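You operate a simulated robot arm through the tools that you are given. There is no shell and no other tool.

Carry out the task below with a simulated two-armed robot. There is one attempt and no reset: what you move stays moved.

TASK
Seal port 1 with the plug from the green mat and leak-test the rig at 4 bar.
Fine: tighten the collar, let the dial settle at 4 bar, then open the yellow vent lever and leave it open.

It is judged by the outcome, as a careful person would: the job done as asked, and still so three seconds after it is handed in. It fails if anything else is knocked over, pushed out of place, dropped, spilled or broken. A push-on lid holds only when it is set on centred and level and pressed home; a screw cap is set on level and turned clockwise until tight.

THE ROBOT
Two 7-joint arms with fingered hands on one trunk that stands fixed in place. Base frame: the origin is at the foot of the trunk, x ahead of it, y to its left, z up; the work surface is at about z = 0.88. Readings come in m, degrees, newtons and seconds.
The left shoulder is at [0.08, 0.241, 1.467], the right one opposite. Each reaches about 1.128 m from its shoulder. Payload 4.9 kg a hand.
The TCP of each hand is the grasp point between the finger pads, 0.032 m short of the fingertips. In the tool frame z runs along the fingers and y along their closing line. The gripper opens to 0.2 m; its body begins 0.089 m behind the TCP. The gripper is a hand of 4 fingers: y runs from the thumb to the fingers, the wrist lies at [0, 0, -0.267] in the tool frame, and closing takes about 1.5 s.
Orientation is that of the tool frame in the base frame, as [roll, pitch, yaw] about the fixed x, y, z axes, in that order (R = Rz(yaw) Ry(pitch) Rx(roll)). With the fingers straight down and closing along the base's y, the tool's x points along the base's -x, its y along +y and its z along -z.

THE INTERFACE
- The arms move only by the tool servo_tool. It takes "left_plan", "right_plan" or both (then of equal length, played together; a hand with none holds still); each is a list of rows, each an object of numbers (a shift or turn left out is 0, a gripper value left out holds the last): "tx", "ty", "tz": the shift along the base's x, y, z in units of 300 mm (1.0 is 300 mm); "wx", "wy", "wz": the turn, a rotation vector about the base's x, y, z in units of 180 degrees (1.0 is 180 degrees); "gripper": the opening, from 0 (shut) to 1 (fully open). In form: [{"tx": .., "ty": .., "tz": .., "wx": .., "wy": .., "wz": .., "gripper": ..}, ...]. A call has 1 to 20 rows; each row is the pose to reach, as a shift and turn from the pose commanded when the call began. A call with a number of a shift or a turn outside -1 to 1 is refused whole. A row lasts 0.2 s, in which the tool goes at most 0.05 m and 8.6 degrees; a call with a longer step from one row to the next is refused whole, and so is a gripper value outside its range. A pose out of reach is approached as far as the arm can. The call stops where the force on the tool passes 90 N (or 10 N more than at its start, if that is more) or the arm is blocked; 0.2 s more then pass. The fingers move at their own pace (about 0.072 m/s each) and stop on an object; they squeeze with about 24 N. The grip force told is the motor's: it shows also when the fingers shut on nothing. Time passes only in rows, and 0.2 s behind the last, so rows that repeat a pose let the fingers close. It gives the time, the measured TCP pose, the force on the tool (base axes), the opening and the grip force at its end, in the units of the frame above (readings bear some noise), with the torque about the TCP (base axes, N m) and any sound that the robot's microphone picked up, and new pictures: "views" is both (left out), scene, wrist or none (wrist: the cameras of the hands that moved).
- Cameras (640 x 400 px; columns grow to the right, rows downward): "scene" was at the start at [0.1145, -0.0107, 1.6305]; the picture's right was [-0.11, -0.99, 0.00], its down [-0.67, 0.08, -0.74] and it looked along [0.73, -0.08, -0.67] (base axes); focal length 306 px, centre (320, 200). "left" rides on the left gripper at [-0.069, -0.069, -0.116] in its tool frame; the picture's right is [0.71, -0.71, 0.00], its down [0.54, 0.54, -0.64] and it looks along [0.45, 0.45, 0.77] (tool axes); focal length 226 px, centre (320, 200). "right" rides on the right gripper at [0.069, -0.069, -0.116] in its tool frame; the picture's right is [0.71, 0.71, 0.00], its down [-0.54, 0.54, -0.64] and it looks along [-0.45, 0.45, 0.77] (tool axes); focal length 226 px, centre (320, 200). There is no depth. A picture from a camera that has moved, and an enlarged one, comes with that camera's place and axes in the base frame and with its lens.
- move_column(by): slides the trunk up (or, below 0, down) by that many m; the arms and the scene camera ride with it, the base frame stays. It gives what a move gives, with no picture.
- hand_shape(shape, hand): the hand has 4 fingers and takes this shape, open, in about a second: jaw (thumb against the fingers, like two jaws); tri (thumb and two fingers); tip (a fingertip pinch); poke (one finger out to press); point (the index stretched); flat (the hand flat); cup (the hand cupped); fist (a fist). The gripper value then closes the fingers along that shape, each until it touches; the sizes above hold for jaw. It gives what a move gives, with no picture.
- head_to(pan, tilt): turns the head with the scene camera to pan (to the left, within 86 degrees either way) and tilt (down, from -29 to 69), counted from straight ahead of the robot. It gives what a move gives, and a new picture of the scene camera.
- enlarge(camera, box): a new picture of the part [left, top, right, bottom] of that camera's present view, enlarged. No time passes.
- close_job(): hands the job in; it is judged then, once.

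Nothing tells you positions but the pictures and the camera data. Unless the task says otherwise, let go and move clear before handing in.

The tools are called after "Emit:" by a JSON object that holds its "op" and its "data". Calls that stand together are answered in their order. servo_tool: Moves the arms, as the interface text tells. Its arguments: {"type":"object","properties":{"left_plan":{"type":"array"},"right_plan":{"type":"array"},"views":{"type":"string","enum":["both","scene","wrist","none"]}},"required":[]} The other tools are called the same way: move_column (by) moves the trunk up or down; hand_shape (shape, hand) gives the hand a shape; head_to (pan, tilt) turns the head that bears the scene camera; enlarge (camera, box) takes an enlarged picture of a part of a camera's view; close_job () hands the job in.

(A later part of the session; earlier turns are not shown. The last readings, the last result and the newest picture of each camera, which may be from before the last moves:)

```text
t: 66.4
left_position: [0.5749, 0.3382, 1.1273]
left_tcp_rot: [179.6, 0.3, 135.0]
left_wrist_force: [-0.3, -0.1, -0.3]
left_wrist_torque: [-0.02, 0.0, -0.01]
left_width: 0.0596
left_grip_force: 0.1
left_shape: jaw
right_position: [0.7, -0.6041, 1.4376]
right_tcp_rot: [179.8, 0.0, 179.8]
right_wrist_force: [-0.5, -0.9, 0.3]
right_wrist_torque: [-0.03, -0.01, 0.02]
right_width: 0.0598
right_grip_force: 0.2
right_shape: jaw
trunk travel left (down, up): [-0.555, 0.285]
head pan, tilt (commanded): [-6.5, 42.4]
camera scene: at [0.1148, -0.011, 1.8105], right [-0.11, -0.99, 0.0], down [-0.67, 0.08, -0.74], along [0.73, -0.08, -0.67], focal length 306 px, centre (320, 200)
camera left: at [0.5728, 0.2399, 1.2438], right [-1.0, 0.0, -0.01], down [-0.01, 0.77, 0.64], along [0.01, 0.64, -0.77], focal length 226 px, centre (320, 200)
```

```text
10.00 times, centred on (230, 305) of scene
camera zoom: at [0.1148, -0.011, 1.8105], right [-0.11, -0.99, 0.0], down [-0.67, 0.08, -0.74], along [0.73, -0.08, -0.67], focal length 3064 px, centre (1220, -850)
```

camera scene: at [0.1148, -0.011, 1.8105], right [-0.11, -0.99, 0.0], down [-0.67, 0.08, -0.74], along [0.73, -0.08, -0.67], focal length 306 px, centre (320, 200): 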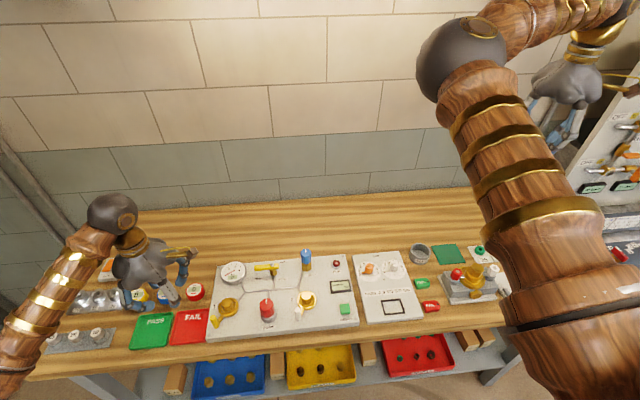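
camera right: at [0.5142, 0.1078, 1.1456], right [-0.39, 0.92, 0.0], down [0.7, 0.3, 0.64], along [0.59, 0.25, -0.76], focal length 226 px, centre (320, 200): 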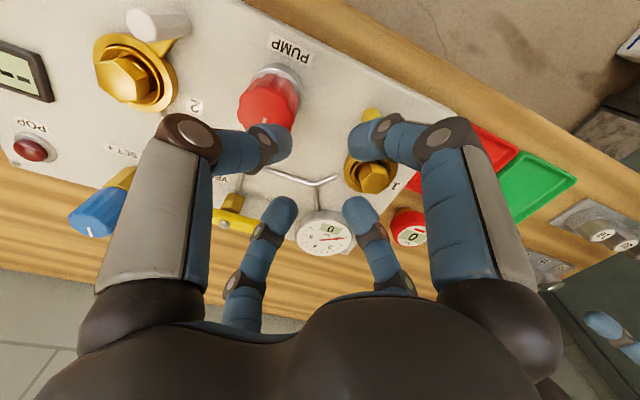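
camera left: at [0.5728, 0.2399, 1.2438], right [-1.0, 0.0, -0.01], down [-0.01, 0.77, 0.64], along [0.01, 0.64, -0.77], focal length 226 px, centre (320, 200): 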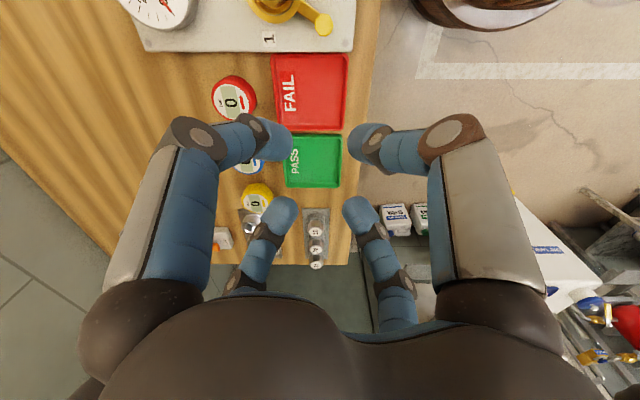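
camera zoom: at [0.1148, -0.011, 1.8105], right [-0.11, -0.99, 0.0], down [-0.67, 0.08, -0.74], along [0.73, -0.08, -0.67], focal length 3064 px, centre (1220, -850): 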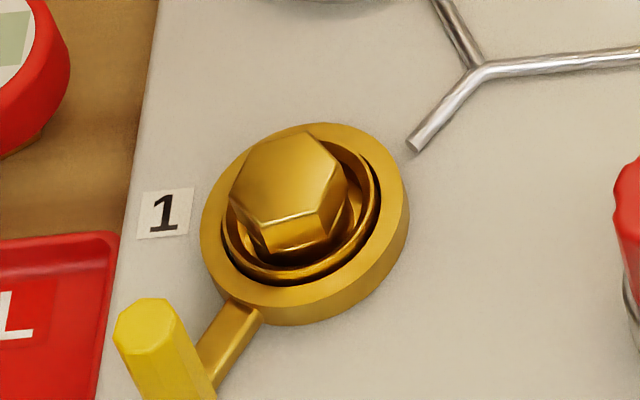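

The collar handle now mirrors port 2's tight position and the plug sits level. Next the pump: its red knob top is at about (0.588, 0.0925, 0.982), ~43 mm wide. I'll bring the left hand over it at neutral yaw.

Emit:
{"op": "servo_tool", "data": {"left_plan": [{"ty": -0.1, "wz": 0.03, "gripper": 0.4}, {"ty": -0.2, "wz": 0.06}, {"ty": -0.32, "wz": 0.09}, {"ty": -0.44, "wz": 0.12, "tx": 0.01}, {"ty": -0.56, "wz": 0.15, "tx": 0.02}, {"ty": -0.68, "wz": 0.18, "tx": 0.03}, {"ty": -0.77, "wz": 0.215, "tx": 0.04}, {"ty": -0.819, "wz": 0.25, "tx": 0.044}, {"ty": -0.819, "wz": 0.25, "tx": 0.044, "tz": -0.1}, {"ty": -0.819, "wz": 0.25, "tx": 0.044, "tz": -0.1}], "views": "both"}}

Emit:
{"op": "enlarge", "data": {"camera": "left", "box": [240, 60, 400, 220]}}

```text
t: 68.6
left_position: [0.5895, 0.0908, 1.0941]
left_tcp_rot: [179.7, 0.4, -180.0]
left_wrist_force: [-0.3, -0.6, 0.9]
left_wrist_torque: [0.0, 0.02, 0.0]
left_width: 0.0796
left_grip_force: 0.1
left_shape: jaw
right_position: [0.6998, -0.6045, 1.4375]
right_tcp_rot: [179.7, 0.0, 179.8]
right_wrist_force: [1.0, -0.4, 0.3]
right_wrist_torque: [0.0, 0.03, 0.0]
right_width: 0.0602
right_grip_force: 0.1
right_shape: jaw
trunk travel left (down, up): [-0.555, 0.285]
head pan, tilt (commanded): [-6.5, 42.4]
camera scene: at [0.1143, -0.011, 1.8106], right [-0.11, -0.99, 0.0], down [-0.67, 0.08, -0.74], along [0.73, -0.08, -0.67], focal length 306 px, centre (320, 200)
camera left: at [0.6576, 0.0208, 1.2105], right [-0.71, -0.71, -0.01], down [-0.55, 0.54, 0.64], along [-0.45, 0.46, -0.77], focal length 226 px, centre (320, 200)
```

scene: 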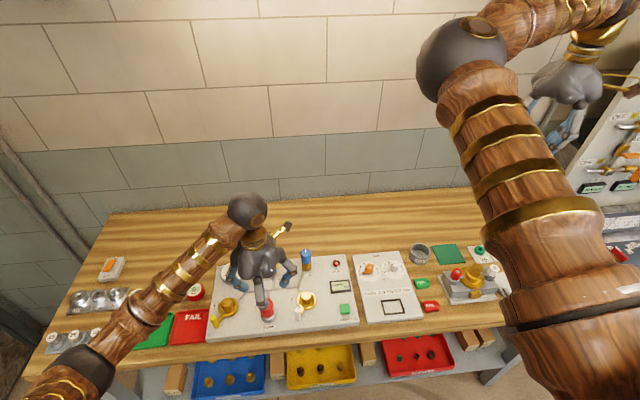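
left: 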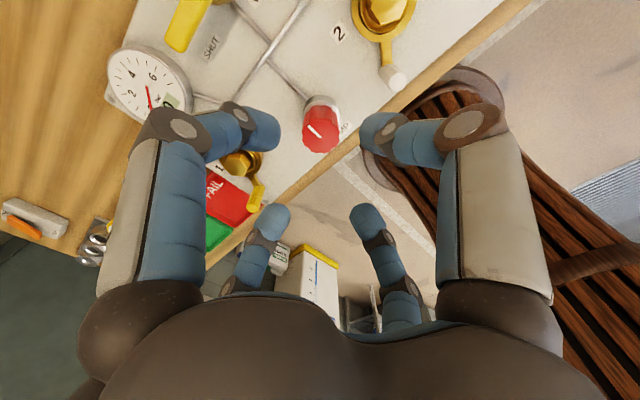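

```text
2.50 times, centred on (320, 140) of left
camera zoom: at [0.6576, 0.0208, 1.2105], right [-0.71, -0.71, -0.01], down [-0.55, 0.54, 0.64], along [-0.45, 0.46, -0.77], focal length 565 px, centre (320, 350)
```

zoom: 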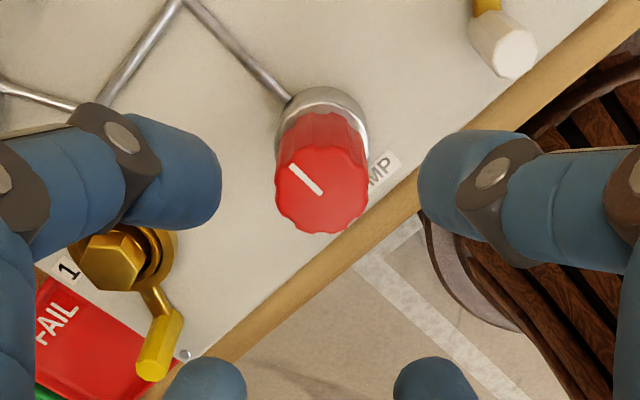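

The pump knob is nearly under the hand and the dial is visible in the left wrist view. Descending around the knob, then gripping it.

Emit:
{"op": "servo_tool", "data": {"left_plan": [{"tx": -0.007, "ty": 0.004, "tz": -0.08, "gripper": 0.4}, {"tx": -0.007, "ty": 0.004, "tz": -0.16}, {"tx": -0.007, "ty": 0.004, "tz": -0.24}, {"tx": -0.007, "ty": 0.004, "tz": -0.31}, {"tx": -0.007, "ty": 0.004, "tz": -0.345}, {"tx": -0.007, "ty": 0.004, "tz": -0.345}], "views": "wrist"}}

Emit:
{"op": "enlarge", "data": {"camera": "left", "box": [240, 80, 400, 240]}}

```text
t: 70.0
left_position: [0.5863, 0.088, 0.9912]
left_tcp_rot: [179.5, 0.3, -179.9]
left_wrist_force: [0.4, 0.2, 0.8]
left_wrist_torque: [0.01, -0.03, -0.03]
left_width: 0.0797
left_grip_force: 0.0
left_shape: jaw
right_position: [0.7003, -0.6049, 1.4375]
right_tcp_rot: [179.8, -0.1, 179.9]
right_wrist_force: [0.3, -1.8, 0.4]
right_wrist_torque: [-0.01, 0.0, 0.02]
right_width: 0.06
right_grip_force: 0.0
right_shape: jaw
trunk travel left (down, up): [-0.555, 0.285]
head pan, tilt (commanded): [-6.5, 42.4]
camera left: at [0.6546, 0.0197, 1.1075], right [-0.71, -0.71, -0.01], down [-0.55, 0.54, 0.64], along [-0.45, 0.46, -0.77], focal length 226 px, centre (320, 200)
```

left: 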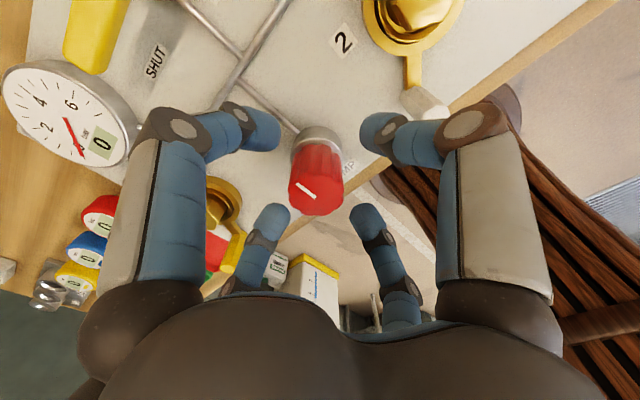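

```text
2.50 times, centred on (320, 160) of left
camera zoom: at [0.6546, 0.0197, 1.1075], right [-0.71, -0.71, -0.01], down [-0.55, 0.54, 0.64], along [-0.45, 0.46, -0.77], focal length 565 px, centre (320, 300)
```

zoom: 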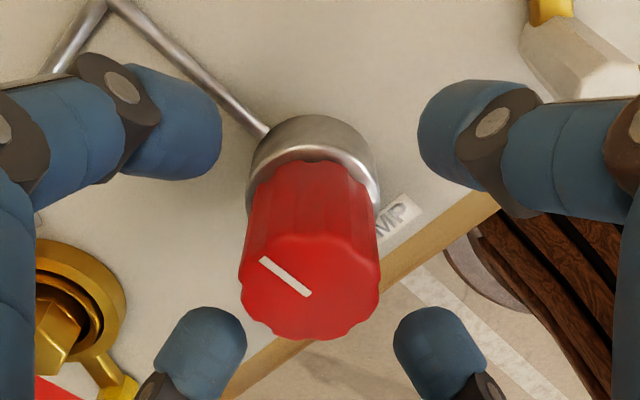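

The knob top is ~2.7 mm off; I'll correct and close on it. The dial (0) is readable in this wrist view.

Emit:
{"op": "servo_tool", "data": {"left_plan": [{"tx": 0.0065, "ty": 0.0065, "gripper": 0.4}, {"tx": 0.0065, "ty": 0.0065, "gripper": 0.25}, {"tx": 0.0065, "ty": 0.0065, "gripper": 0.0}, {"tx": 0.0065, "ty": 0.0065, "gripper": 0.0}, {"tx": 0.0065, "ty": 0.0065, "gripper": 0.0}, {"tx": 0.0065, "ty": 0.0065, "gripper": 0.0}, {"tx": 0.0065, "ty": 0.0065, "gripper": 0.0}], "views": "wrist"}}

Emit:
{"op": "enlarge", "data": {"camera": "left", "box": [0, 50, 160, 170]}}

```text
t: 71.6
left_position: [0.5865, 0.0912, 0.9906]
left_tcp_rot: [179.8, 0.3, 180.0]
left_wrist_force: [-0.5, -0.3, -7.6]
left_wrist_torque: [-0.03, 0.02, -0.01]
left_width: 0.033
left_grip_force: 24.1
left_shape: jaw
right_position: [0.7006, -0.6057, 1.4378]
right_tcp_rot: [179.8, -0.1, 179.8]
right_wrist_force: [-0.7, -0.4, -0.7]
right_wrist_torque: [-0.01, 0.01, -0.02]
right_width: 0.0598
right_grip_force: 0.1
right_shape: jaw
trunk travel left (down, up): [-0.555, 0.285]
head pan, tilt (commanded): [-6.5, 42.4]
camera left: at [0.6561, 0.0213, 1.1074], right [-0.71, -0.71, -0.01], down [-0.54, 0.54, 0.64], along [-0.45, 0.46, -0.77], focal length 226 px, centre (320, 200)
```

left: 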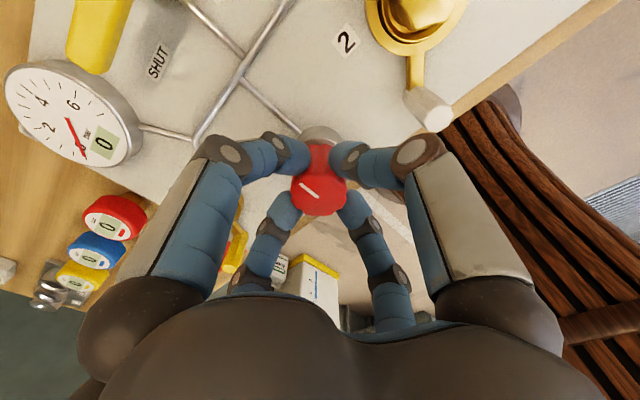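

```text
3.33 times, centred on (80, 110) of left
camera zoom: at [0.6561, 0.0213, 1.1074], right [-0.71, -0.71, -0.01], down [-0.54, 0.54, 0.64], along [-0.45, 0.46, -0.77], focal length 754 px, centre (1120, 500)
```

zoom: 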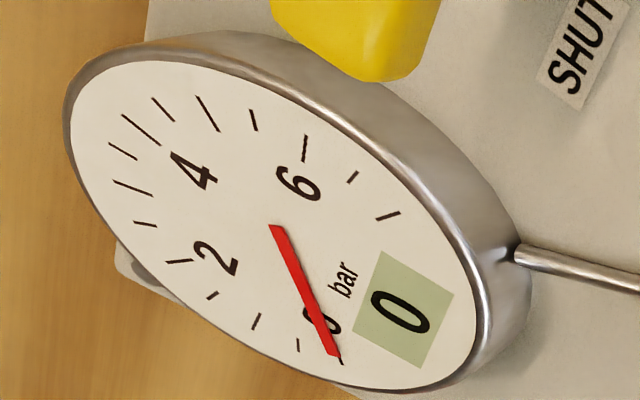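

Knob gripped and dial clearly readable. Trying a clockwise turn of about 20°.

Emit:
{"op": "servo_tool", "data": {"left_plan": [{"wz": -0.028, "gripper": 0}, {"wz": -0.056}, {"wz": -0.084}, {"wz": -0.111}, {"wz": -0.111}], "views": "wrist"}}

Emit:
{"op": "enlarge", "data": {"camera": "left", "box": [0, 50, 200, 200]}}

```text
t: 72.8
left_position: [0.5862, 0.091, 0.9924]
left_tcp_rot: [179.7, 0.2, 159.9]
left_wrist_force: [-7.9, -3.9, -10.7]
left_wrist_torque: [-0.15, 0.26, 0.02]
left_width: 0.0326
left_grip_force: 24.0
left_shape: jaw
right_position: [0.7004, -0.6056, 1.4379]
right_tcp_rot: [179.8, 0.0, 179.8]
right_wrist_force: [1.7, -0.4, -1.0]
right_wrist_torque: [0.0, -0.01, -0.05]
right_width: 0.0601
right_grip_force: 0.0
right_shape: jaw
trunk travel left (down, up): [-0.555, 0.285]
head pan, tilt (commanded): [-6.5, 42.4]
camera left: at [0.6271, 0.0018, 1.1075], right [-0.91, -0.42, -0.01], down [-0.33, 0.69, 0.64], along [-0.27, 0.59, -0.77], focal length 226 px, centre (320, 200)
```

left: 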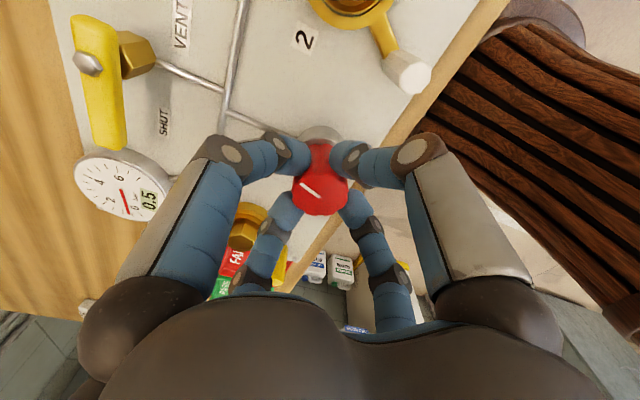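

```text
2.67 times, centred on (100, 125) of left
camera zoom: at [0.6271, 0.0018, 1.1075], right [-0.91, -0.42, -0.01], down [-0.33, 0.69, 0.64], along [-0.27, 0.59, -0.77], focal length 603 px, centre (907, 400)
```

zoom: 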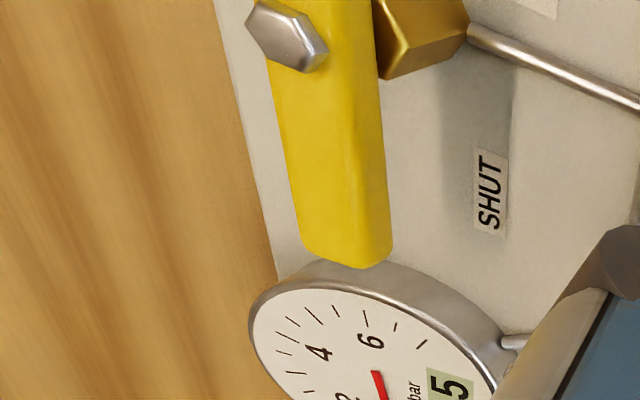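

Turning clockwise pumps: the dial reads 0.5 bar after 20°. Continuing another 40°.

Emit:
{"op": "servo_tool", "data": {"left_plan": [{"wz": -0.032, "gripper": 0}, {"wz": -0.064}, {"wz": -0.096}, {"wz": -0.128}, {"wz": -0.16}, {"wz": -0.192}, {"wz": -0.222}, {"wz": -0.222}], "views": "wrist"}}

Emit:
{"op": "enlarge", "data": {"camera": "left", "box": [60, 120, 260, 270]}}

Emit:
{"op": "enlarge", "data": {"camera": "scene", "box": [210, 250, 310, 340]}}

```text
t: 74.6
left_position: [0.5865, 0.0907, 0.9922]
left_tcp_rot: [179.7, 0.3, 120.0]
left_wrist_force: [-25.0, -0.6, -18.9]
left_wrist_torque: [-0.1, 0.78, 0.13]
left_width: 0.0323
left_grip_force: 24.8
left_shape: jaw
right_position: [0.6991, -0.6043, 1.4381]
right_tcp_rot: [179.8, 0.0, 179.8]
right_wrist_force: [0.6, 0.4, -0.7]
right_wrist_torque: [-0.03, 0.02, -0.02]
right_width: 0.06
right_grip_force: 0.1
right_shape: jaw
trunk travel left (down, up): [-0.555, 0.285]
head pan, tilt (commanded): [-6.5, 42.4]
camera left: at [0.5603, -0.0029, 1.1084], right [-0.97, 0.26, -0.01], down [0.19, 0.74, 0.64], along [0.17, 0.62, -0.77], focal length 226 px, centre (320, 200)
```

left: 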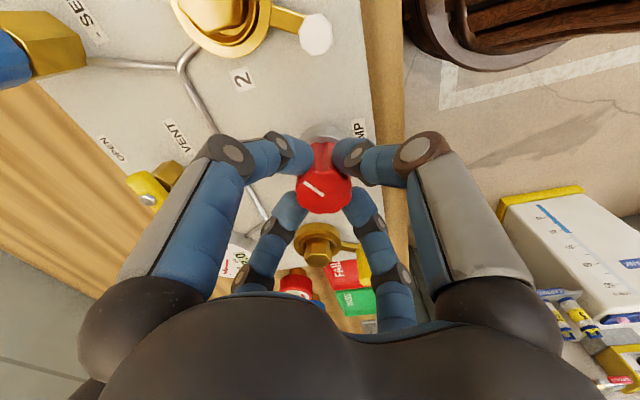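

```text
2.67 times, centred on (160, 195) of left
camera zoom: at [0.5603, -0.0029, 1.1084], right [-0.97, 0.26, -0.01], down [0.19, 0.74, 0.64], along [0.17, 0.62, -0.77], focal length 603 px, centre (747, 213)
```

zoom: 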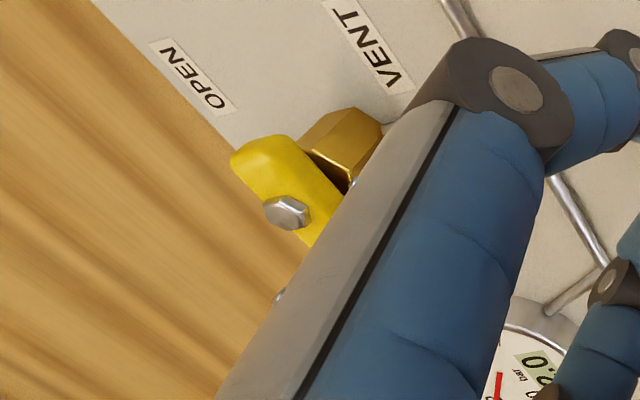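

```text
4.44 times, centred on (260, 295) of scene
camera zoom: at [0.1125, -0.0108, 1.8105], right [-0.11, -0.99, 0.0], down [-0.67, 0.08, -0.74], along [0.73, -0.08, -0.67], focal length 1362 px, centre (587, -222)
```

zoom: 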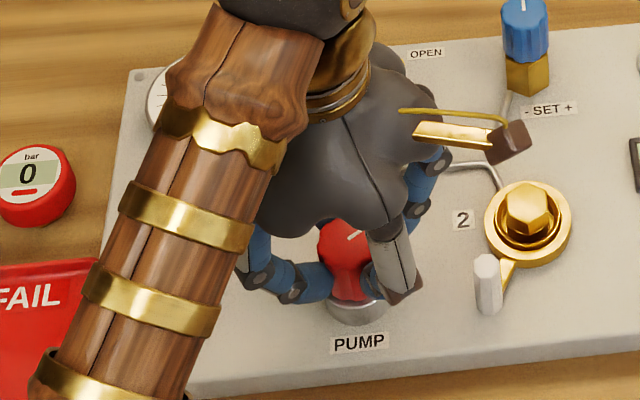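

It reads about 2.0 bar at 60° of turn (≈30° per bar). I'll let go of the knob, rotate the hand back and check that the pressure holds.

Emit:
{"op": "servo_tool", "data": {"left_plan": [{"gripper": 0.2}, {"gripper": 0.35}, {"gripper": 0.37}, {"gripper": 0.37, "wz": 0.042}, {"gripper": 0.37, "wz": 0.083}, {"gripper": 0.37, "wz": 0.125}, {"gripper": 0.37, "wz": 0.167}, {"gripper": 0.37, "wz": 0.208}, {"gripper": 0.37, "wz": 0.25}, {"gripper": 0.37, "wz": 0.292}, {"gripper": 0.37, "wz": 0.333}, {"gripper": 0.37, "wz": 0.333}], "views": "wrist"}}

Emit:
{"op": "enlarge", "data": {"camera": "left", "box": [0, 50, 160, 170]}}

Emit:
{"op": "enlarge", "data": {"camera": "left", "box": [240, 80, 400, 240]}}

```text
t: 77.2
left_position: [0.5883, 0.0909, 0.9901]
left_tcp_rot: [179.7, 0.3, -179.9]
left_wrist_force: [0.1, -1.1, 0.3]
left_wrist_torque: [0.0, -0.01, 0.01]
left_width: 0.0738
left_grip_force: 0.1
left_shape: jaw
right_position: [0.7001, -0.6046, 1.4377]
right_tcp_rot: [179.9, -0.1, 179.8]
right_wrist_force: [-0.7, -0.2, 0.0]
right_wrist_torque: [0.0, -0.01, 0.05]
right_width: 0.06
right_grip_force: 0.2
right_shape: jaw
trunk travel left (down, up): [-0.555, 0.285]
head pan, tilt (commanded): [-6.5, 42.4]
camera left: at [0.6563, 0.0214, 1.1078], right [-0.71, -0.71, -0.01], down [-0.55, 0.54, 0.64], along [-0.45, 0.46, -0.77], focal length 226 px, centre (320, 200)
```

left: 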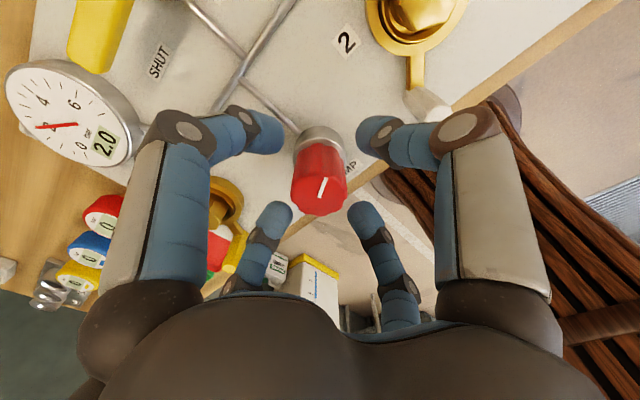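

```text
3.33 times, centred on (80, 110) of left
camera zoom: at [0.6563, 0.0214, 1.1078], right [-0.71, -0.71, -0.01], down [-0.55, 0.54, 0.64], along [-0.45, 0.46, -0.77], focal length 754 px, centre (1120, 500)
```

zoom: 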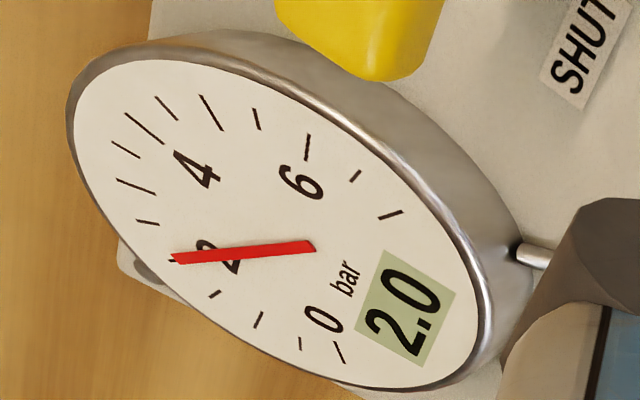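

```text
2.50 times, centred on (320, 160) of left
camera zoom: at [0.6563, 0.0214, 1.1078], right [-0.71, -0.71, -0.01], down [-0.55, 0.54, 0.64], along [-0.45, 0.46, -0.77], focal length 565 px, centre (320, 300)
```

zoom: 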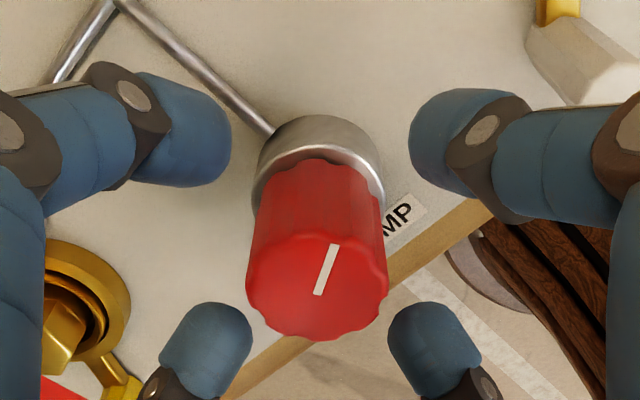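

Holding steady at 2.0 bar — the seal is good. Regripping for the second 60°: first 50°, then fine adjustment.

Emit:
{"op": "servo_tool", "data": {"left_plan": [{"gripper": 0.25}, {"gripper": 0.0}, {"gripper": 0.0}, {"gripper": 0.0}, {"gripper": 0.0}, {"gripper": 0.0}, {"wz": -0.035}, {"wz": -0.07}, {"wz": -0.105}, {"wz": -0.14}, {"wz": -0.175}, {"wz": -0.21}, {"wz": -0.245}, {"wz": -0.278}, {"wz": -0.278}, {"wz": -0.278}], "views": "wrist"}}

Emit:
{"op": "enlarge", "data": {"camera": "left", "box": [100, 180, 300, 330]}}

Emit:
{"op": "enlarge", "data": {"camera": "scene", "box": [205, 245, 265, 295]}}

```text
t: 80.6
left_position: [0.5866, 0.0903, 0.9918]
left_tcp_rot: [179.7, 0.3, 129.9]
left_wrist_force: [-17.9, -4.8, -21.9]
left_wrist_torque: [-0.22, 0.62, 0.1]
left_width: 0.0325
left_grip_force: 23.8
left_shape: jaw
right_position: [0.6994, -0.6056, 1.4377]
right_tcp_rot: [179.8, 0.0, 179.8]
right_wrist_force: [-0.8, -0.5, 0.3]
right_wrist_torque: [-0.01, 0.02, 0.03]
right_width: 0.0597
right_grip_force: 0.0
right_shape: jaw
trunk travel left (down, up): [-0.555, 0.285]
head pan, tilt (commanded): [-6.5, 42.4]
camera left: at [0.5771, -0.0062, 1.1083], right [-1.0, 0.09, -0.01], down [0.06, 0.76, 0.64], along [0.06, 0.64, -0.77], focal length 226 px, centre (320, 200)
```

left: 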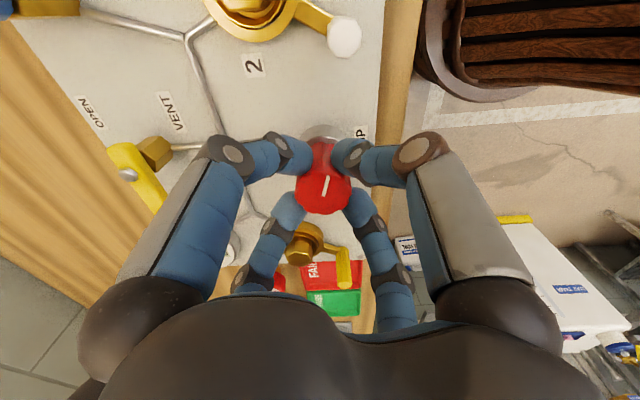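

```text
2.67 times, centred on (200, 255) of left
camera zoom: at [0.5771, -0.0062, 1.1083], right [-1.0, 0.09, -0.01], down [0.06, 0.76, 0.64], along [0.06, 0.64, -0.77], focal length 603 px, centre (640, 53)
```

zoom: 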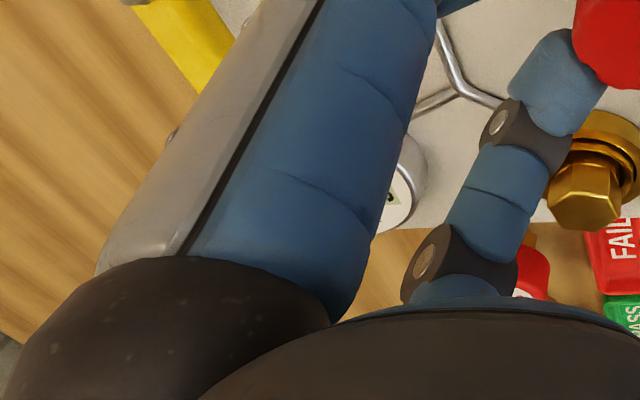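

```text
8.00 times, centred on (235, 270) of scene
camera zoom: at [0.1137, -0.0115, 1.8105], right [-0.11, -0.99, 0.0], down [-0.67, 0.08, -0.74], along [0.73, -0.08, -0.67], focal length 2451 px, centre (1000, -360)
```

zoom: 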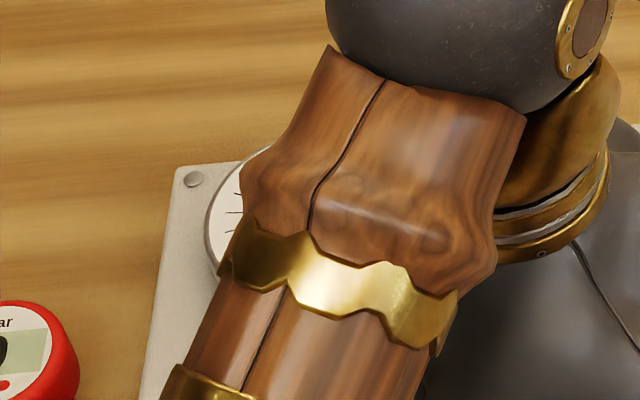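

The dial is hidden at this hand angle; I'll release, rotate back and read it.

Emit:
{"op": "servo_tool", "data": {"left_plan": [{"gripper": 0.2}, {"gripper": 0.35}, {"gripper": 0.37}, {"gripper": 0.37, "wz": 0.042}, {"gripper": 0.37, "wz": 0.083}, {"gripper": 0.37, "wz": 0.125}, {"gripper": 0.37, "wz": 0.167}, {"gripper": 0.37, "wz": 0.208}, {"gripper": 0.37, "wz": 0.25}, {"gripper": 0.37, "wz": 0.278}, {"gripper": 0.37, "wz": 0.278}], "views": "wrist"}}

Emit:
{"op": "enlarge", "data": {"camera": "left", "box": [0, 50, 160, 170]}}

Emit:
{"op": "enlarge", "data": {"camera": "left", "box": [240, 80, 400, 240]}}

```text
t: 83.0
left_position: [0.5879, 0.09, 0.9919]
left_tcp_rot: [179.7, 0.3, -179.8]
left_wrist_force: [0.5, 0.7, -0.3]
left_wrist_torque: [-0.02, -0.05, 0.03]
left_width: 0.0735
left_grip_force: 0.1
left_shape: jaw
right_position: [0.7002, -0.605, 1.4379]
right_tcp_rot: [179.8, -0.1, 179.8]
right_wrist_force: [-0.2, 0.2, -0.4]
right_wrist_torque: [-0.01, 0.0, -0.02]
right_width: 0.0597
right_grip_force: 0.0
right_shape: jaw
trunk travel left (down, up): [-0.555, 0.285]
head pan, tilt (commanded): [-6.5, 42.4]
camera left: at [0.6565, 0.0217, 1.1078], right [-0.71, -0.71, -0.01], down [-0.55, 0.54, 0.64], along [-0.45, 0.46, -0.77], focal length 226 px, centre (320, 200)
```

left: 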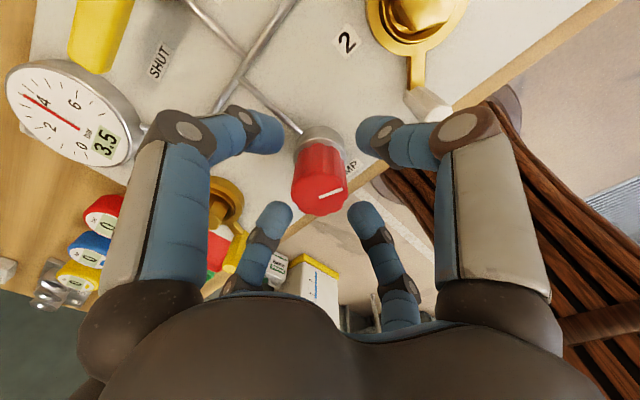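

```text
3.33 times, centred on (80, 110) of left
camera zoom: at [0.6565, 0.0217, 1.1078], right [-0.71, -0.71, -0.01], down [-0.55, 0.54, 0.64], along [-0.45, 0.46, -0.77], focal length 754 px, centre (1120, 500)
```

zoom: 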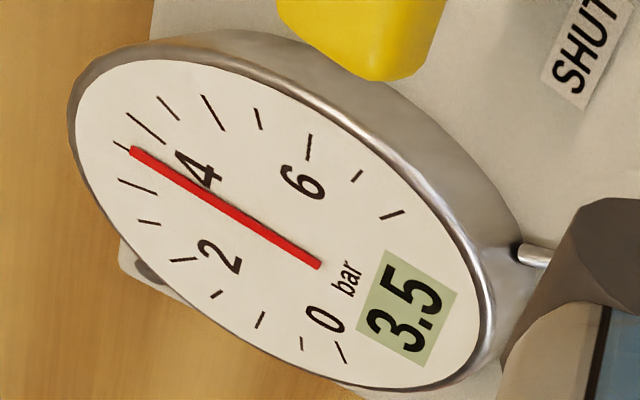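

```text
2.50 times, centred on (320, 160) of left
camera zoom: at [0.6565, 0.0217, 1.1078], right [-0.71, -0.71, -0.01], down [-0.55, 0.54, 0.64], along [-0.45, 0.46, -0.77], focal length 565 px, centre (320, 300)
```

zoom: 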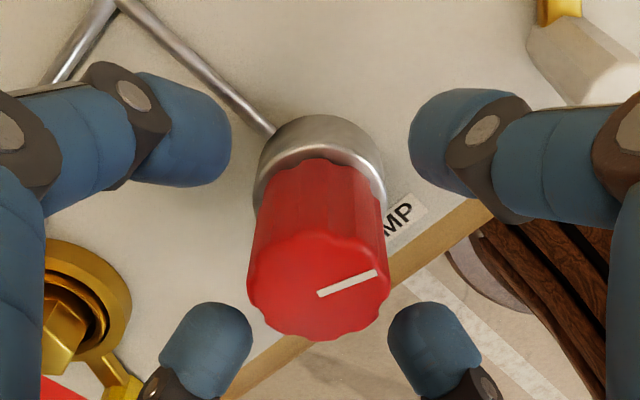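

Reads 3.5 bar after ~110° (it moves in 0.5-bar steps). I'll regrip and turn about 13° more, with the dial kept in view.

Emit:
{"op": "servo_tool", "data": {"left_plan": [{"gripper": 0.25}, {"gripper": 0.0}, {"gripper": 0.0}, {"gripper": 0.0}, {"gripper": 0.0}, {"gripper": 0.0}, {"wz": -0.018}, {"wz": -0.036}, {"wz": -0.054}, {"wz": -0.072}, {"wz": -0.072}, {"wz": -0.072}], "views": "wrist"}}

Emit:
{"op": "enlarge", "data": {"camera": "left", "box": [20, 90, 200, 230]}}

```text
t: 85.6
left_position: [0.5883, 0.0914, 0.991]
left_tcp_rot: [179.7, 0.3, 167.0]
left_wrist_force: [-3.9, -2.8, -12.7]
left_wrist_torque: [-0.1, 0.12, 0.03]
left_width: 0.0331
left_grip_force: 24.1
left_shape: jaw
right_position: [0.6998, -0.605, 1.4361]
right_tcp_rot: [179.8, -0.1, 179.8]
right_wrist_force: [-0.1, 0.3, 0.3]
right_wrist_torque: [-0.03, 0.03, -0.01]
right_width: 0.0598
right_grip_force: 0.0
right_shape: jaw
trunk travel left (down, up): [-0.555, 0.285]
head pan, tilt (commanded): [-6.5, 42.4]
camera left: at [0.6387, 0.0076, 1.1076], right [-0.85, -0.53, -0.01], down [-0.41, 0.65, 0.64], along [-0.34, 0.55, -0.77], focal length 226 px, centre (320, 200)
```

left: 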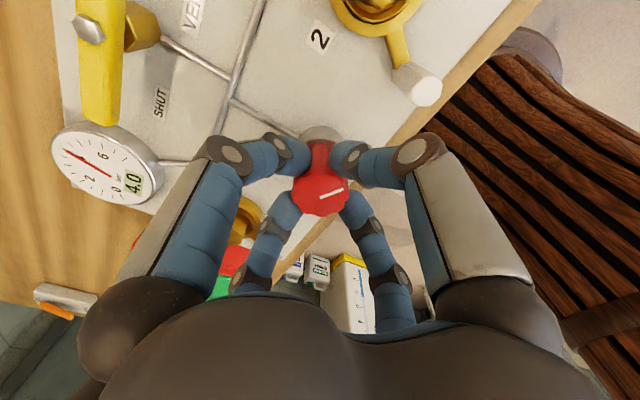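

```text
2.86 times, centred on (110, 160) of left
camera zoom: at [0.6387, 0.0076, 1.1076], right [-0.85, -0.53, -0.01], down [-0.41, 0.65, 0.64], along [-0.34, 0.55, -0.77], focal length 646 px, centre (920, 314)
```

zoom: 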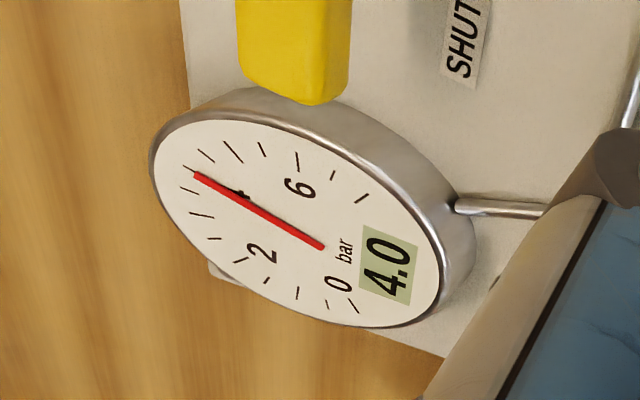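

The dial reads 4.0 bar. I'll release the knob and hold still for a few seconds to let it settle and confirm no leak.

Emit:
{"op": "servo_tool", "data": {"left_plan": [{"gripper": 0.2}, {"gripper": 0.35}, {"gripper": 0.37}, {"gripper": 0.37}, {"gripper": 0.37}, {"gripper": 0.37}, {"gripper": 0.37}, {"gripper": 0.37}, {"gripper": 0.37}, {"gripper": 0.37}, {"gripper": 0.37}, {"gripper": 0.37}, {"gripper": 0.37}, {"gripper": 0.37}, {"gripper": 0.37}, {"gripper": 0.37}], "views": "wrist"}}

Emit:
{"op": "enlarge", "data": {"camera": "left", "box": [20, 90, 200, 230]}}

```text
t: 89.0
left_position: [0.5884, 0.0912, 0.9908]
left_tcp_rot: [179.6, 0.3, 167.0]
left_wrist_force: [-0.2, -0.1, 0.1]
left_wrist_torque: [0.0, 0.01, -0.02]
left_width: 0.0734
left_grip_force: 0.0
left_shape: jaw
right_position: [0.6999, -0.6041, 1.4374]
right_tcp_rot: [179.7, -0.1, 179.8]
right_wrist_force: [-0.1, 0.7, 0.0]
right_wrist_torque: [0.02, 0.0, 0.02]
right_width: 0.0597
right_grip_force: 0.1
right_shape: jaw
trunk travel left (down, up): [-0.555, 0.285]
head pan, tilt (commanded): [-6.5, 42.4]
camera left: at [0.6388, 0.008, 1.1082], right [-0.85, -0.53, -0.01], down [-0.41, 0.65, 0.64], along [-0.34, 0.55, -0.77], focal length 226 px, centre (320, 200)
```

left: 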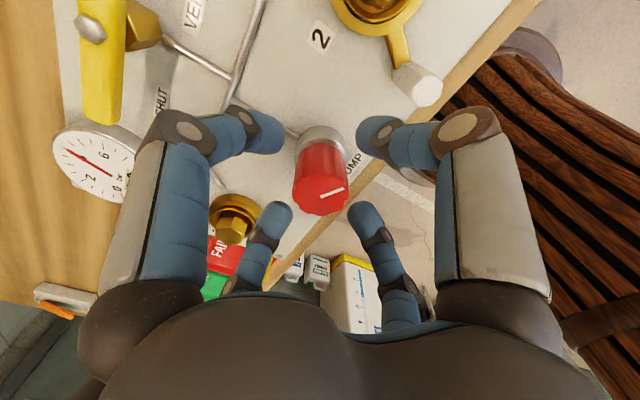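

```text
2.86 times, centred on (110, 160) of left
camera zoom: at [0.6388, 0.008, 1.1082], right [-0.85, -0.53, -0.01], down [-0.41, 0.65, 0.64], along [-0.34, 0.55, -0.77], focal length 646 px, centre (920, 314)
```

zoom: 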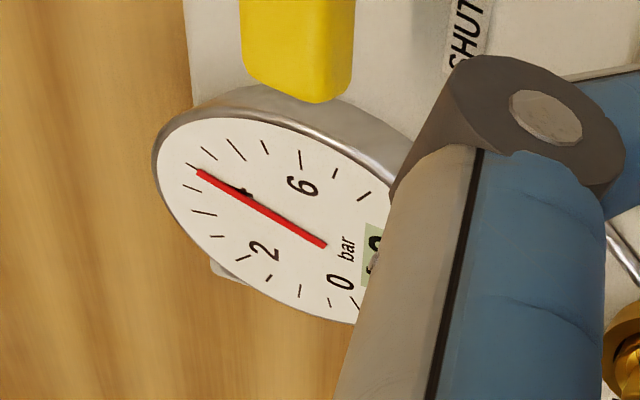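

Raising the left hand straight off the knob and moving clear so I can read the dial properly from the scene camera.

Emit:
{"op": "servo_tool", "data": {"left_plan": [{"tz": 0.1, "gripper": 0.37}, {"tz": 0.22}, {"tz": 0.35}, {"tz": 0.45, "ty": 0.05}, {"tz": 0.5, "ty": 0.18}, {"tz": 0.5, "ty": 0.33}, {"tz": 0.5, "ty": 0.48}, {"tz": 0.5, "ty": 0.63}, {"tz": 0.5, "ty": 0.78}, {"tz": 0.5, "ty": 0.9}, {"tz": 0.5, "ty": 0.98}, {"tz": 0.5, "ty": 0.98}], "views": "scene"}}

Emit:
{"op": "enlarge", "data": {"camera": "scene", "box": [210, 250, 290, 330]}}

Emit:
{"op": "enlarge", "data": {"camera": "scene", "box": [217, 257, 247, 287]}}

```text
t: 91.6
left_position: [0.5842, 0.3855, 1.1446]
left_tcp_rot: [179.7, 0.3, 167.0]
left_wrist_force: [-0.2, 0.6, -0.5]
left_wrist_torque: [0.01, 0.03, -0.02]
left_width: 0.0737
left_grip_force: 0.0
left_shape: jaw
right_position: [0.7009, -0.6047, 1.4373]
right_tcp_rot: [179.8, 0.0, 179.8]
right_wrist_force: [-0.5, 0.9, -0.5]
right_wrist_torque: [-0.01, 0.03, 0.02]
right_width: 0.0599
right_grip_force: 0.0
right_shape: jaw
trunk travel left (down, up): [-0.555, 0.285]
head pan, tilt (commanded): [-6.5, 42.4]
camera scene: at [0.1146, -0.011, 1.8105], right [-0.11, -0.99, 0.0], down [-0.67, 0.08, -0.74], along [0.73, -0.08, -0.67], focal length 306 px, centre (320, 200)
```

scene: 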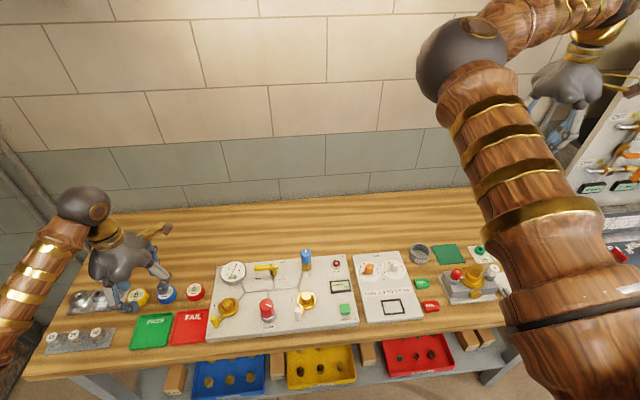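

```text
5.00 times, centred on (250, 290) of scene
camera zoom: at [0.1146, -0.011, 1.8105], right [-0.11, -0.99, 0.0], down [-0.67, 0.08, -0.74], along [0.73, -0.08, -0.67], focal length 1532 px, centre (670, -250)
```

zoom: 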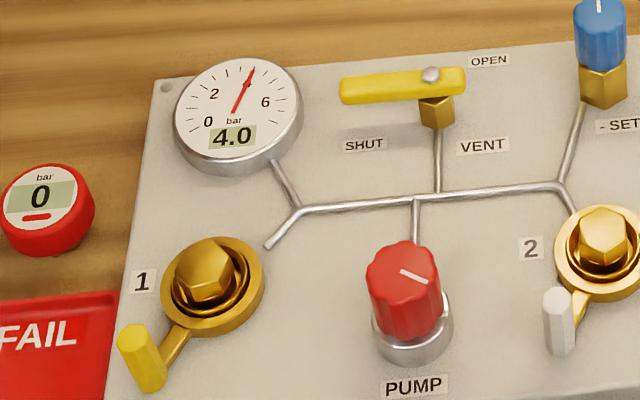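

```text
13.33 times, centred on (232, 272) of scene
camera zoom: at [0.1146, -0.011, 1.8105], right [-0.11, -0.99, 0.0], down [-0.67, 0.08, -0.74], along [0.73, -0.08, -0.67], focal length 4085 px, centre (1493, -760)
```

zoom: 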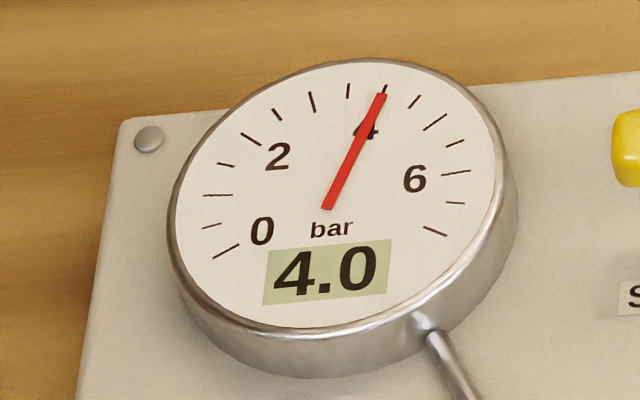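

Dial is settled exactly on 4.0 bar. Now the vent lever: pivot ≈ (0.737, 0.078), lever pointing left to y≈0.138 at z≈0.957 (SHUT); OPEN needs it swung a quarter turn forward. I'll close the left fingers and bring them above the near side of the lever.

Emit:
{"op": "servo_tool", "data": {"left_plan": [{"gripper": 0.0, "tx": 0.02, "ty": -0.03, "wz": -0.018}, {"gripper": 0.0, "tx": 0.06, "ty": -0.12, "wz": -0.036}, {"gripper": 0.0, "tx": 0.1, "ty": -0.23, "wz": -0.054}, {"tx": 0.15, "ty": -0.34, "wz": -0.072}, {"tx": 0.2, "ty": -0.45, "wz": -0.09}, {"tx": 0.25, "ty": -0.56, "wz": -0.108}, {"tx": 0.3, "ty": -0.67, "wz": -0.126}, {"tx": 0.34, "ty": -0.78, "wz": -0.144}, {"tx": 0.363, "ty": -0.875, "wz": -0.162}, {"tx": 0.363, "ty": -0.875, "tz": -0.1, "wz": -0.178}, {"tx": 0.363, "ty": -0.875, "tz": -0.2, "wz": -0.178}, {"tx": 0.363, "ty": -0.875, "tz": -0.2, "wz": -0.178}], "views": "both"}}

Emit:
{"op": "enlarge", "data": {"camera": "left", "box": [180, 20, 460, 230]}}

Emit:
{"op": "enlarge", "data": {"camera": "scene", "box": [210, 240, 310, 330]}}

```text
t: 94.2
left_position: [0.6942, 0.1227, 1.0807]
left_tcp_rot: [179.7, 0.3, 134.9]
left_wrist_force: [0.4, 0.3, 0.0]
left_wrist_torque: [0.0, -0.01, 0.02]
left_width: 0.0
left_grip_force: 24.1
left_shape: jaw
right_position: [0.7005, -0.6058, 1.4365]
right_tcp_rot: [179.8, -0.2, 179.7]
right_wrist_force: [0.1, -0.2, -0.1]
right_wrist_torque: [-0.01, 0.0, 0.01]
right_width: 0.0597
right_grip_force: 0.1
right_shape: jaw
trunk travel left (down, up): [-0.555, 0.285]
head pan, tilt (commanded): [-6.5, 42.4]
camera scene: at [0.1147, -0.0116, 1.8105], right [-0.11, -0.99, 0.0], down [-0.67, 0.08, -0.74], along [0.73, -0.08, -0.67], focal length 306 px, centre (320, 200)
camera left: at [0.6938, 0.0253, 1.1962], right [-1.0, 0.0, -0.01], down [0.0, 0.77, 0.64], along [0.01, 0.64, -0.77], focal length 226 px, centre (320, 200)
```

scene: 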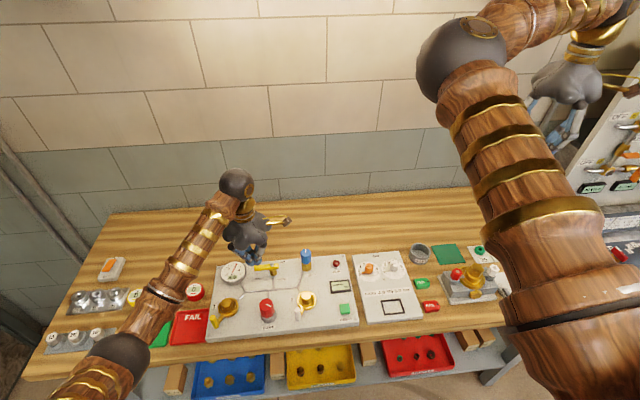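
left: 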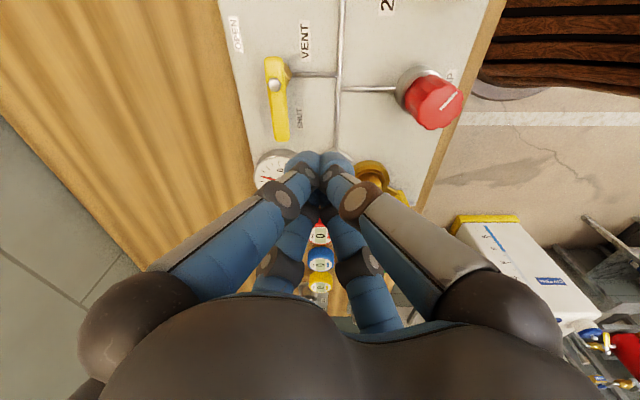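

```text
1.90 times, centred on (320, 125) of left
camera zoom: at [0.6938, 0.0253, 1.1962], right [-1.0, 0.0, -0.01], down [0.0, 0.77, 0.64], along [0.01, 0.64, -0.77], focal length 431 px, centre (320, 343)
```

zoom: 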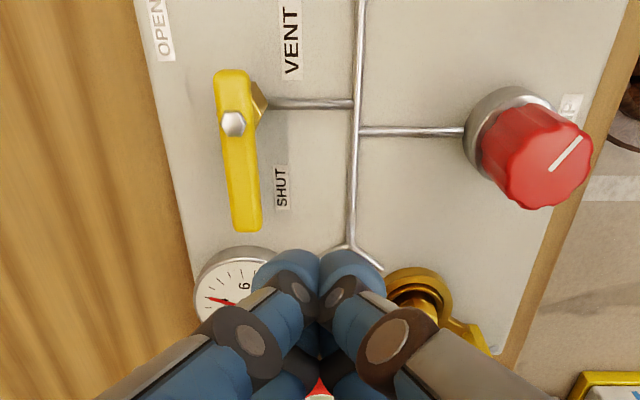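

```text
4.44 times, centred on (260, 285) of scene
camera zoom: at [0.1147, -0.0116, 1.8105], right [-0.11, -0.99, 0.0], down [-0.67, 0.08, -0.74], along [0.73, -0.08, -0.67], focal length 1362 px, centre (587, -178)
```

zoom: 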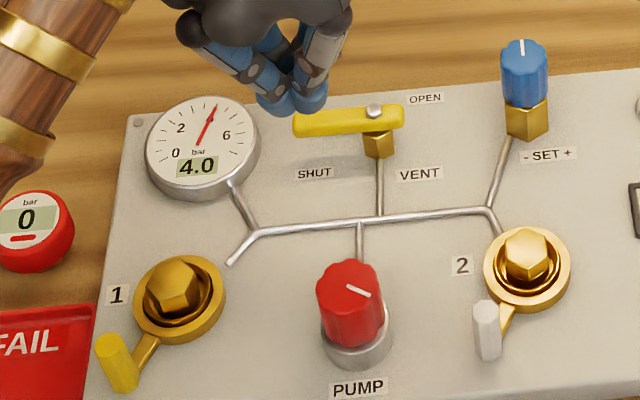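

Clear view: lever spans y 0.079→0.1385 at x≈0.739, and the dial still reads 4.0. Descending on the lever's near side.

Emit:
{"op": "servo_tool", "data": {"left_plan": [{"tx": -0.03, "tz": -0.06, "gripper": 0.0}, {"tx": -0.03, "tz": -0.13}, {"tx": -0.03, "tz": -0.2}, {"tx": -0.03, "tz": -0.27}, {"tx": -0.03, "tz": -0.32}, {"tx": -0.03, "tz": -0.345}, {"tx": -0.03, "tz": -0.345}], "views": "wrist"}}

Emit:
{"op": "enlarge", "data": {"camera": "left", "box": [180, 60, 460, 270]}}

Emit:
{"op": "enlarge", "data": {"camera": "scene", "box": [220, 245, 290, 305]}}

```text
t: 95.8
left_position: [0.6864, 0.1228, 0.9768]
left_tcp_rot: [179.7, 0.3, 135.0]
left_wrist_force: [-0.9, -0.1, -0.6]
left_wrist_torque: [0.02, -0.02, -0.02]
left_width: 0.0002
left_grip_force: 23.7
left_shape: jaw
right_position: [0.6996, -0.6053, 1.437]
right_tcp_rot: [179.7, -0.1, 179.8]
right_wrist_force: [-0.8, -0.9, -0.6]
right_wrist_torque: [0.01, 0.0, -0.02]
right_width: 0.0597
right_grip_force: 0.2
right_shape: jaw
trunk travel left (down, up): [-0.555, 0.285]
head pan, tilt (commanded): [-6.5, 42.4]
camera left: at [0.6853, 0.0244, 1.0934], right [-1.0, 0.0, -0.01], down [-0.01, 0.77, 0.64], along [0.01, 0.64, -0.77], focal length 226 px, centre (320, 200)
```

left: 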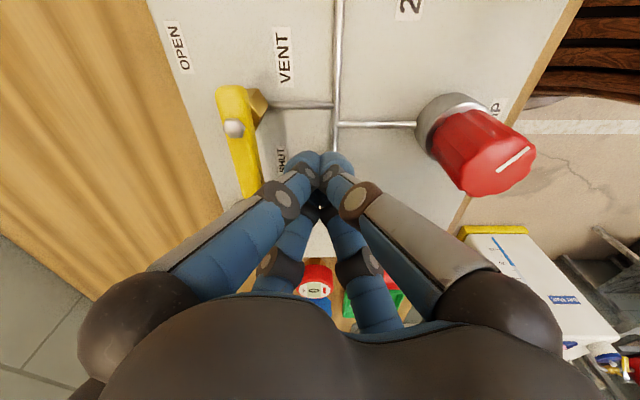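

```text
1.90 times, centred on (320, 165) of left
camera zoom: at [0.6853, 0.0244, 1.0934], right [-1.0, 0.0, -0.01], down [-0.01, 0.77, 0.64], along [0.01, 0.64, -0.77], focal length 431 px, centre (320, 267)
```

zoom: 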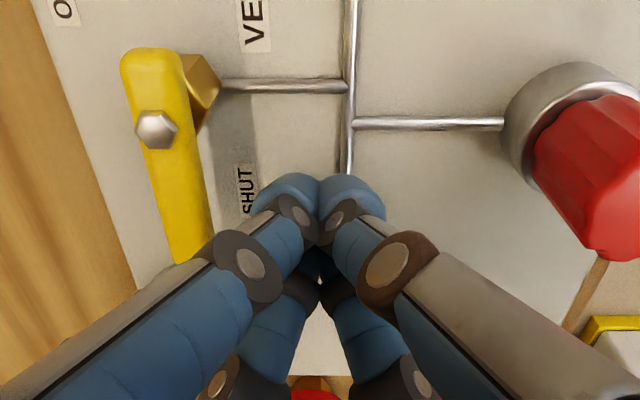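

```text
6.67 times, centred on (255, 275) of scene
camera zoom: at [0.1144, -0.0109, 1.8105], right [-0.11, -0.99, 0.0], down [-0.67, 0.08, -0.74], along [0.73, -0.08, -0.67], focal length 2043 px, centre (753, -300)
```

zoom: 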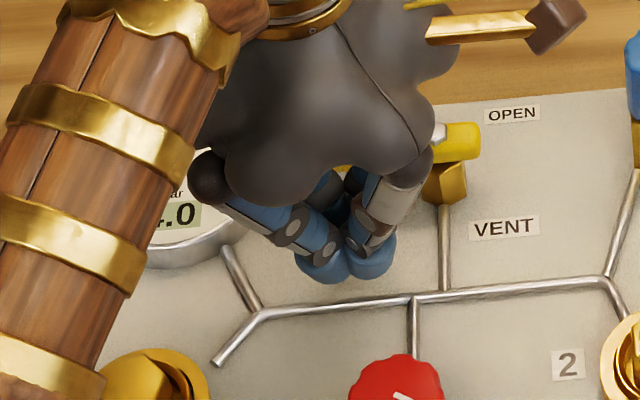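

Fingers are on the near side of the lever, untouched so far. Starting to push it forward in an arc, first part.

Emit:
{"op": "servo_tool", "data": {"left_plan": [{"tx": 0.028, "ty": -0.01, "tz": 0.008}, {"tx": 0.055, "ty": -0.019, "tz": 0.008}, {"tx": 0.073, "ty": -0.008, "tz": 0.008}, {"tx": 0.091, "ty": 0.004, "tz": 0.008}, {"tx": 0.112, "ty": 0.013, "tz": 0.008}, {"tx": 0.133, "ty": 0.021, "tz": 0.008}, {"tx": 0.133, "ty": 0.021, "tz": 0.008}], "views": "wrist"}}

Emit:
{"op": "enlarge", "data": {"camera": "left", "box": [180, 60, 460, 270]}}

Emit:
{"op": "enlarge", "data": {"camera": "scene", "box": [220, 245, 290, 305]}}

```text
t: 97.4
left_position: [0.7268, 0.1297, 0.9813]
left_tcp_rot: [179.6, 0.4, 135.0]
left_wrist_force: [-0.6, 0.2, 0.0]
left_wrist_torque: [0.03, 0.01, -0.01]
left_width: 0.0002
left_grip_force: 23.4
left_shape: jaw
right_position: [0.6997, -0.6048, 1.4375]
right_tcp_rot: [179.8, -0.2, 179.8]
right_wrist_force: [-0.1, 0.3, -0.5]
right_wrist_torque: [0.02, 0.0, 0.02]
right_width: 0.0598
right_grip_force: 0.0
right_shape: jaw
trunk travel left (down, up): [-0.555, 0.285]
head pan, tilt (commanded): [-6.5, 42.4]
camera left: at [0.7265, 0.0316, 1.098], right [-1.0, 0.0, -0.01], down [-0.01, 0.77, 0.64], along [0.01, 0.64, -0.77], focal length 226 px, centre (320, 200)
```

left: 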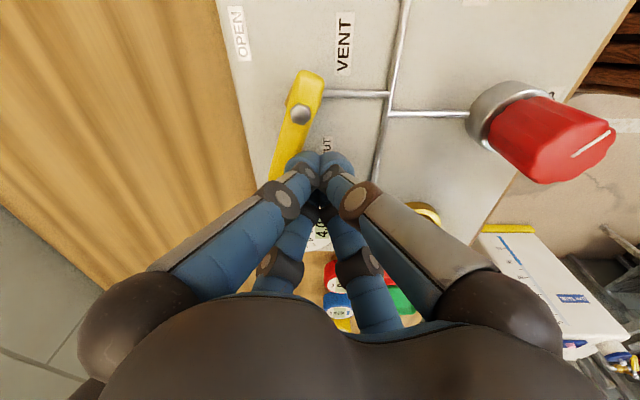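

```text
1.90 times, centred on (320, 165) of left
camera zoom: at [0.7265, 0.0316, 1.098], right [-1.0, 0.0, -0.01], down [-0.01, 0.77, 0.64], along [0.01, 0.64, -0.77], focal length 431 px, centre (320, 267)
```

zoom: 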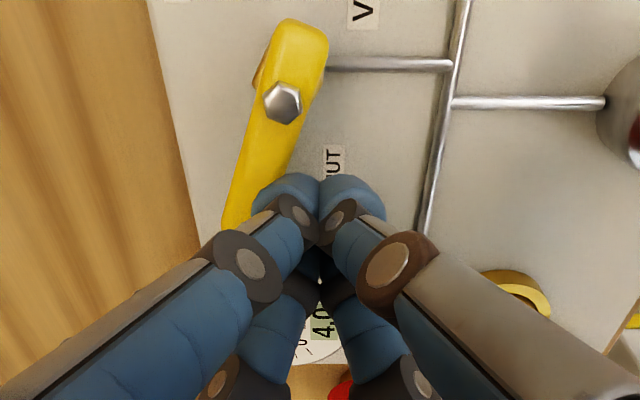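

```text
6.67 times, centred on (255, 275) of scene
camera zoom: at [0.1143, -0.0109, 1.8105], right [-0.11, -0.99, 0.0], down [-0.67, 0.08, -0.74], along [0.73, -0.08, -0.67], focal length 2043 px, centre (753, -300)
```

zoom: 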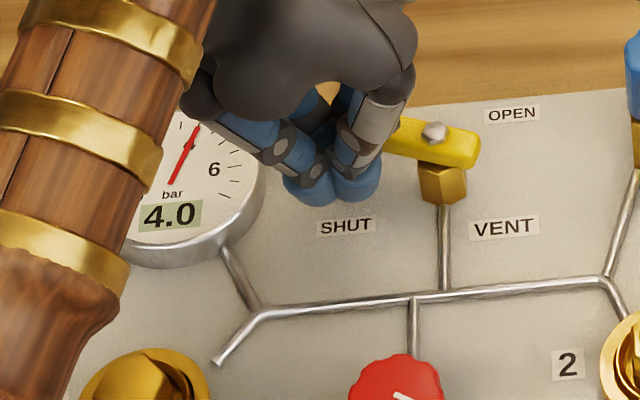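

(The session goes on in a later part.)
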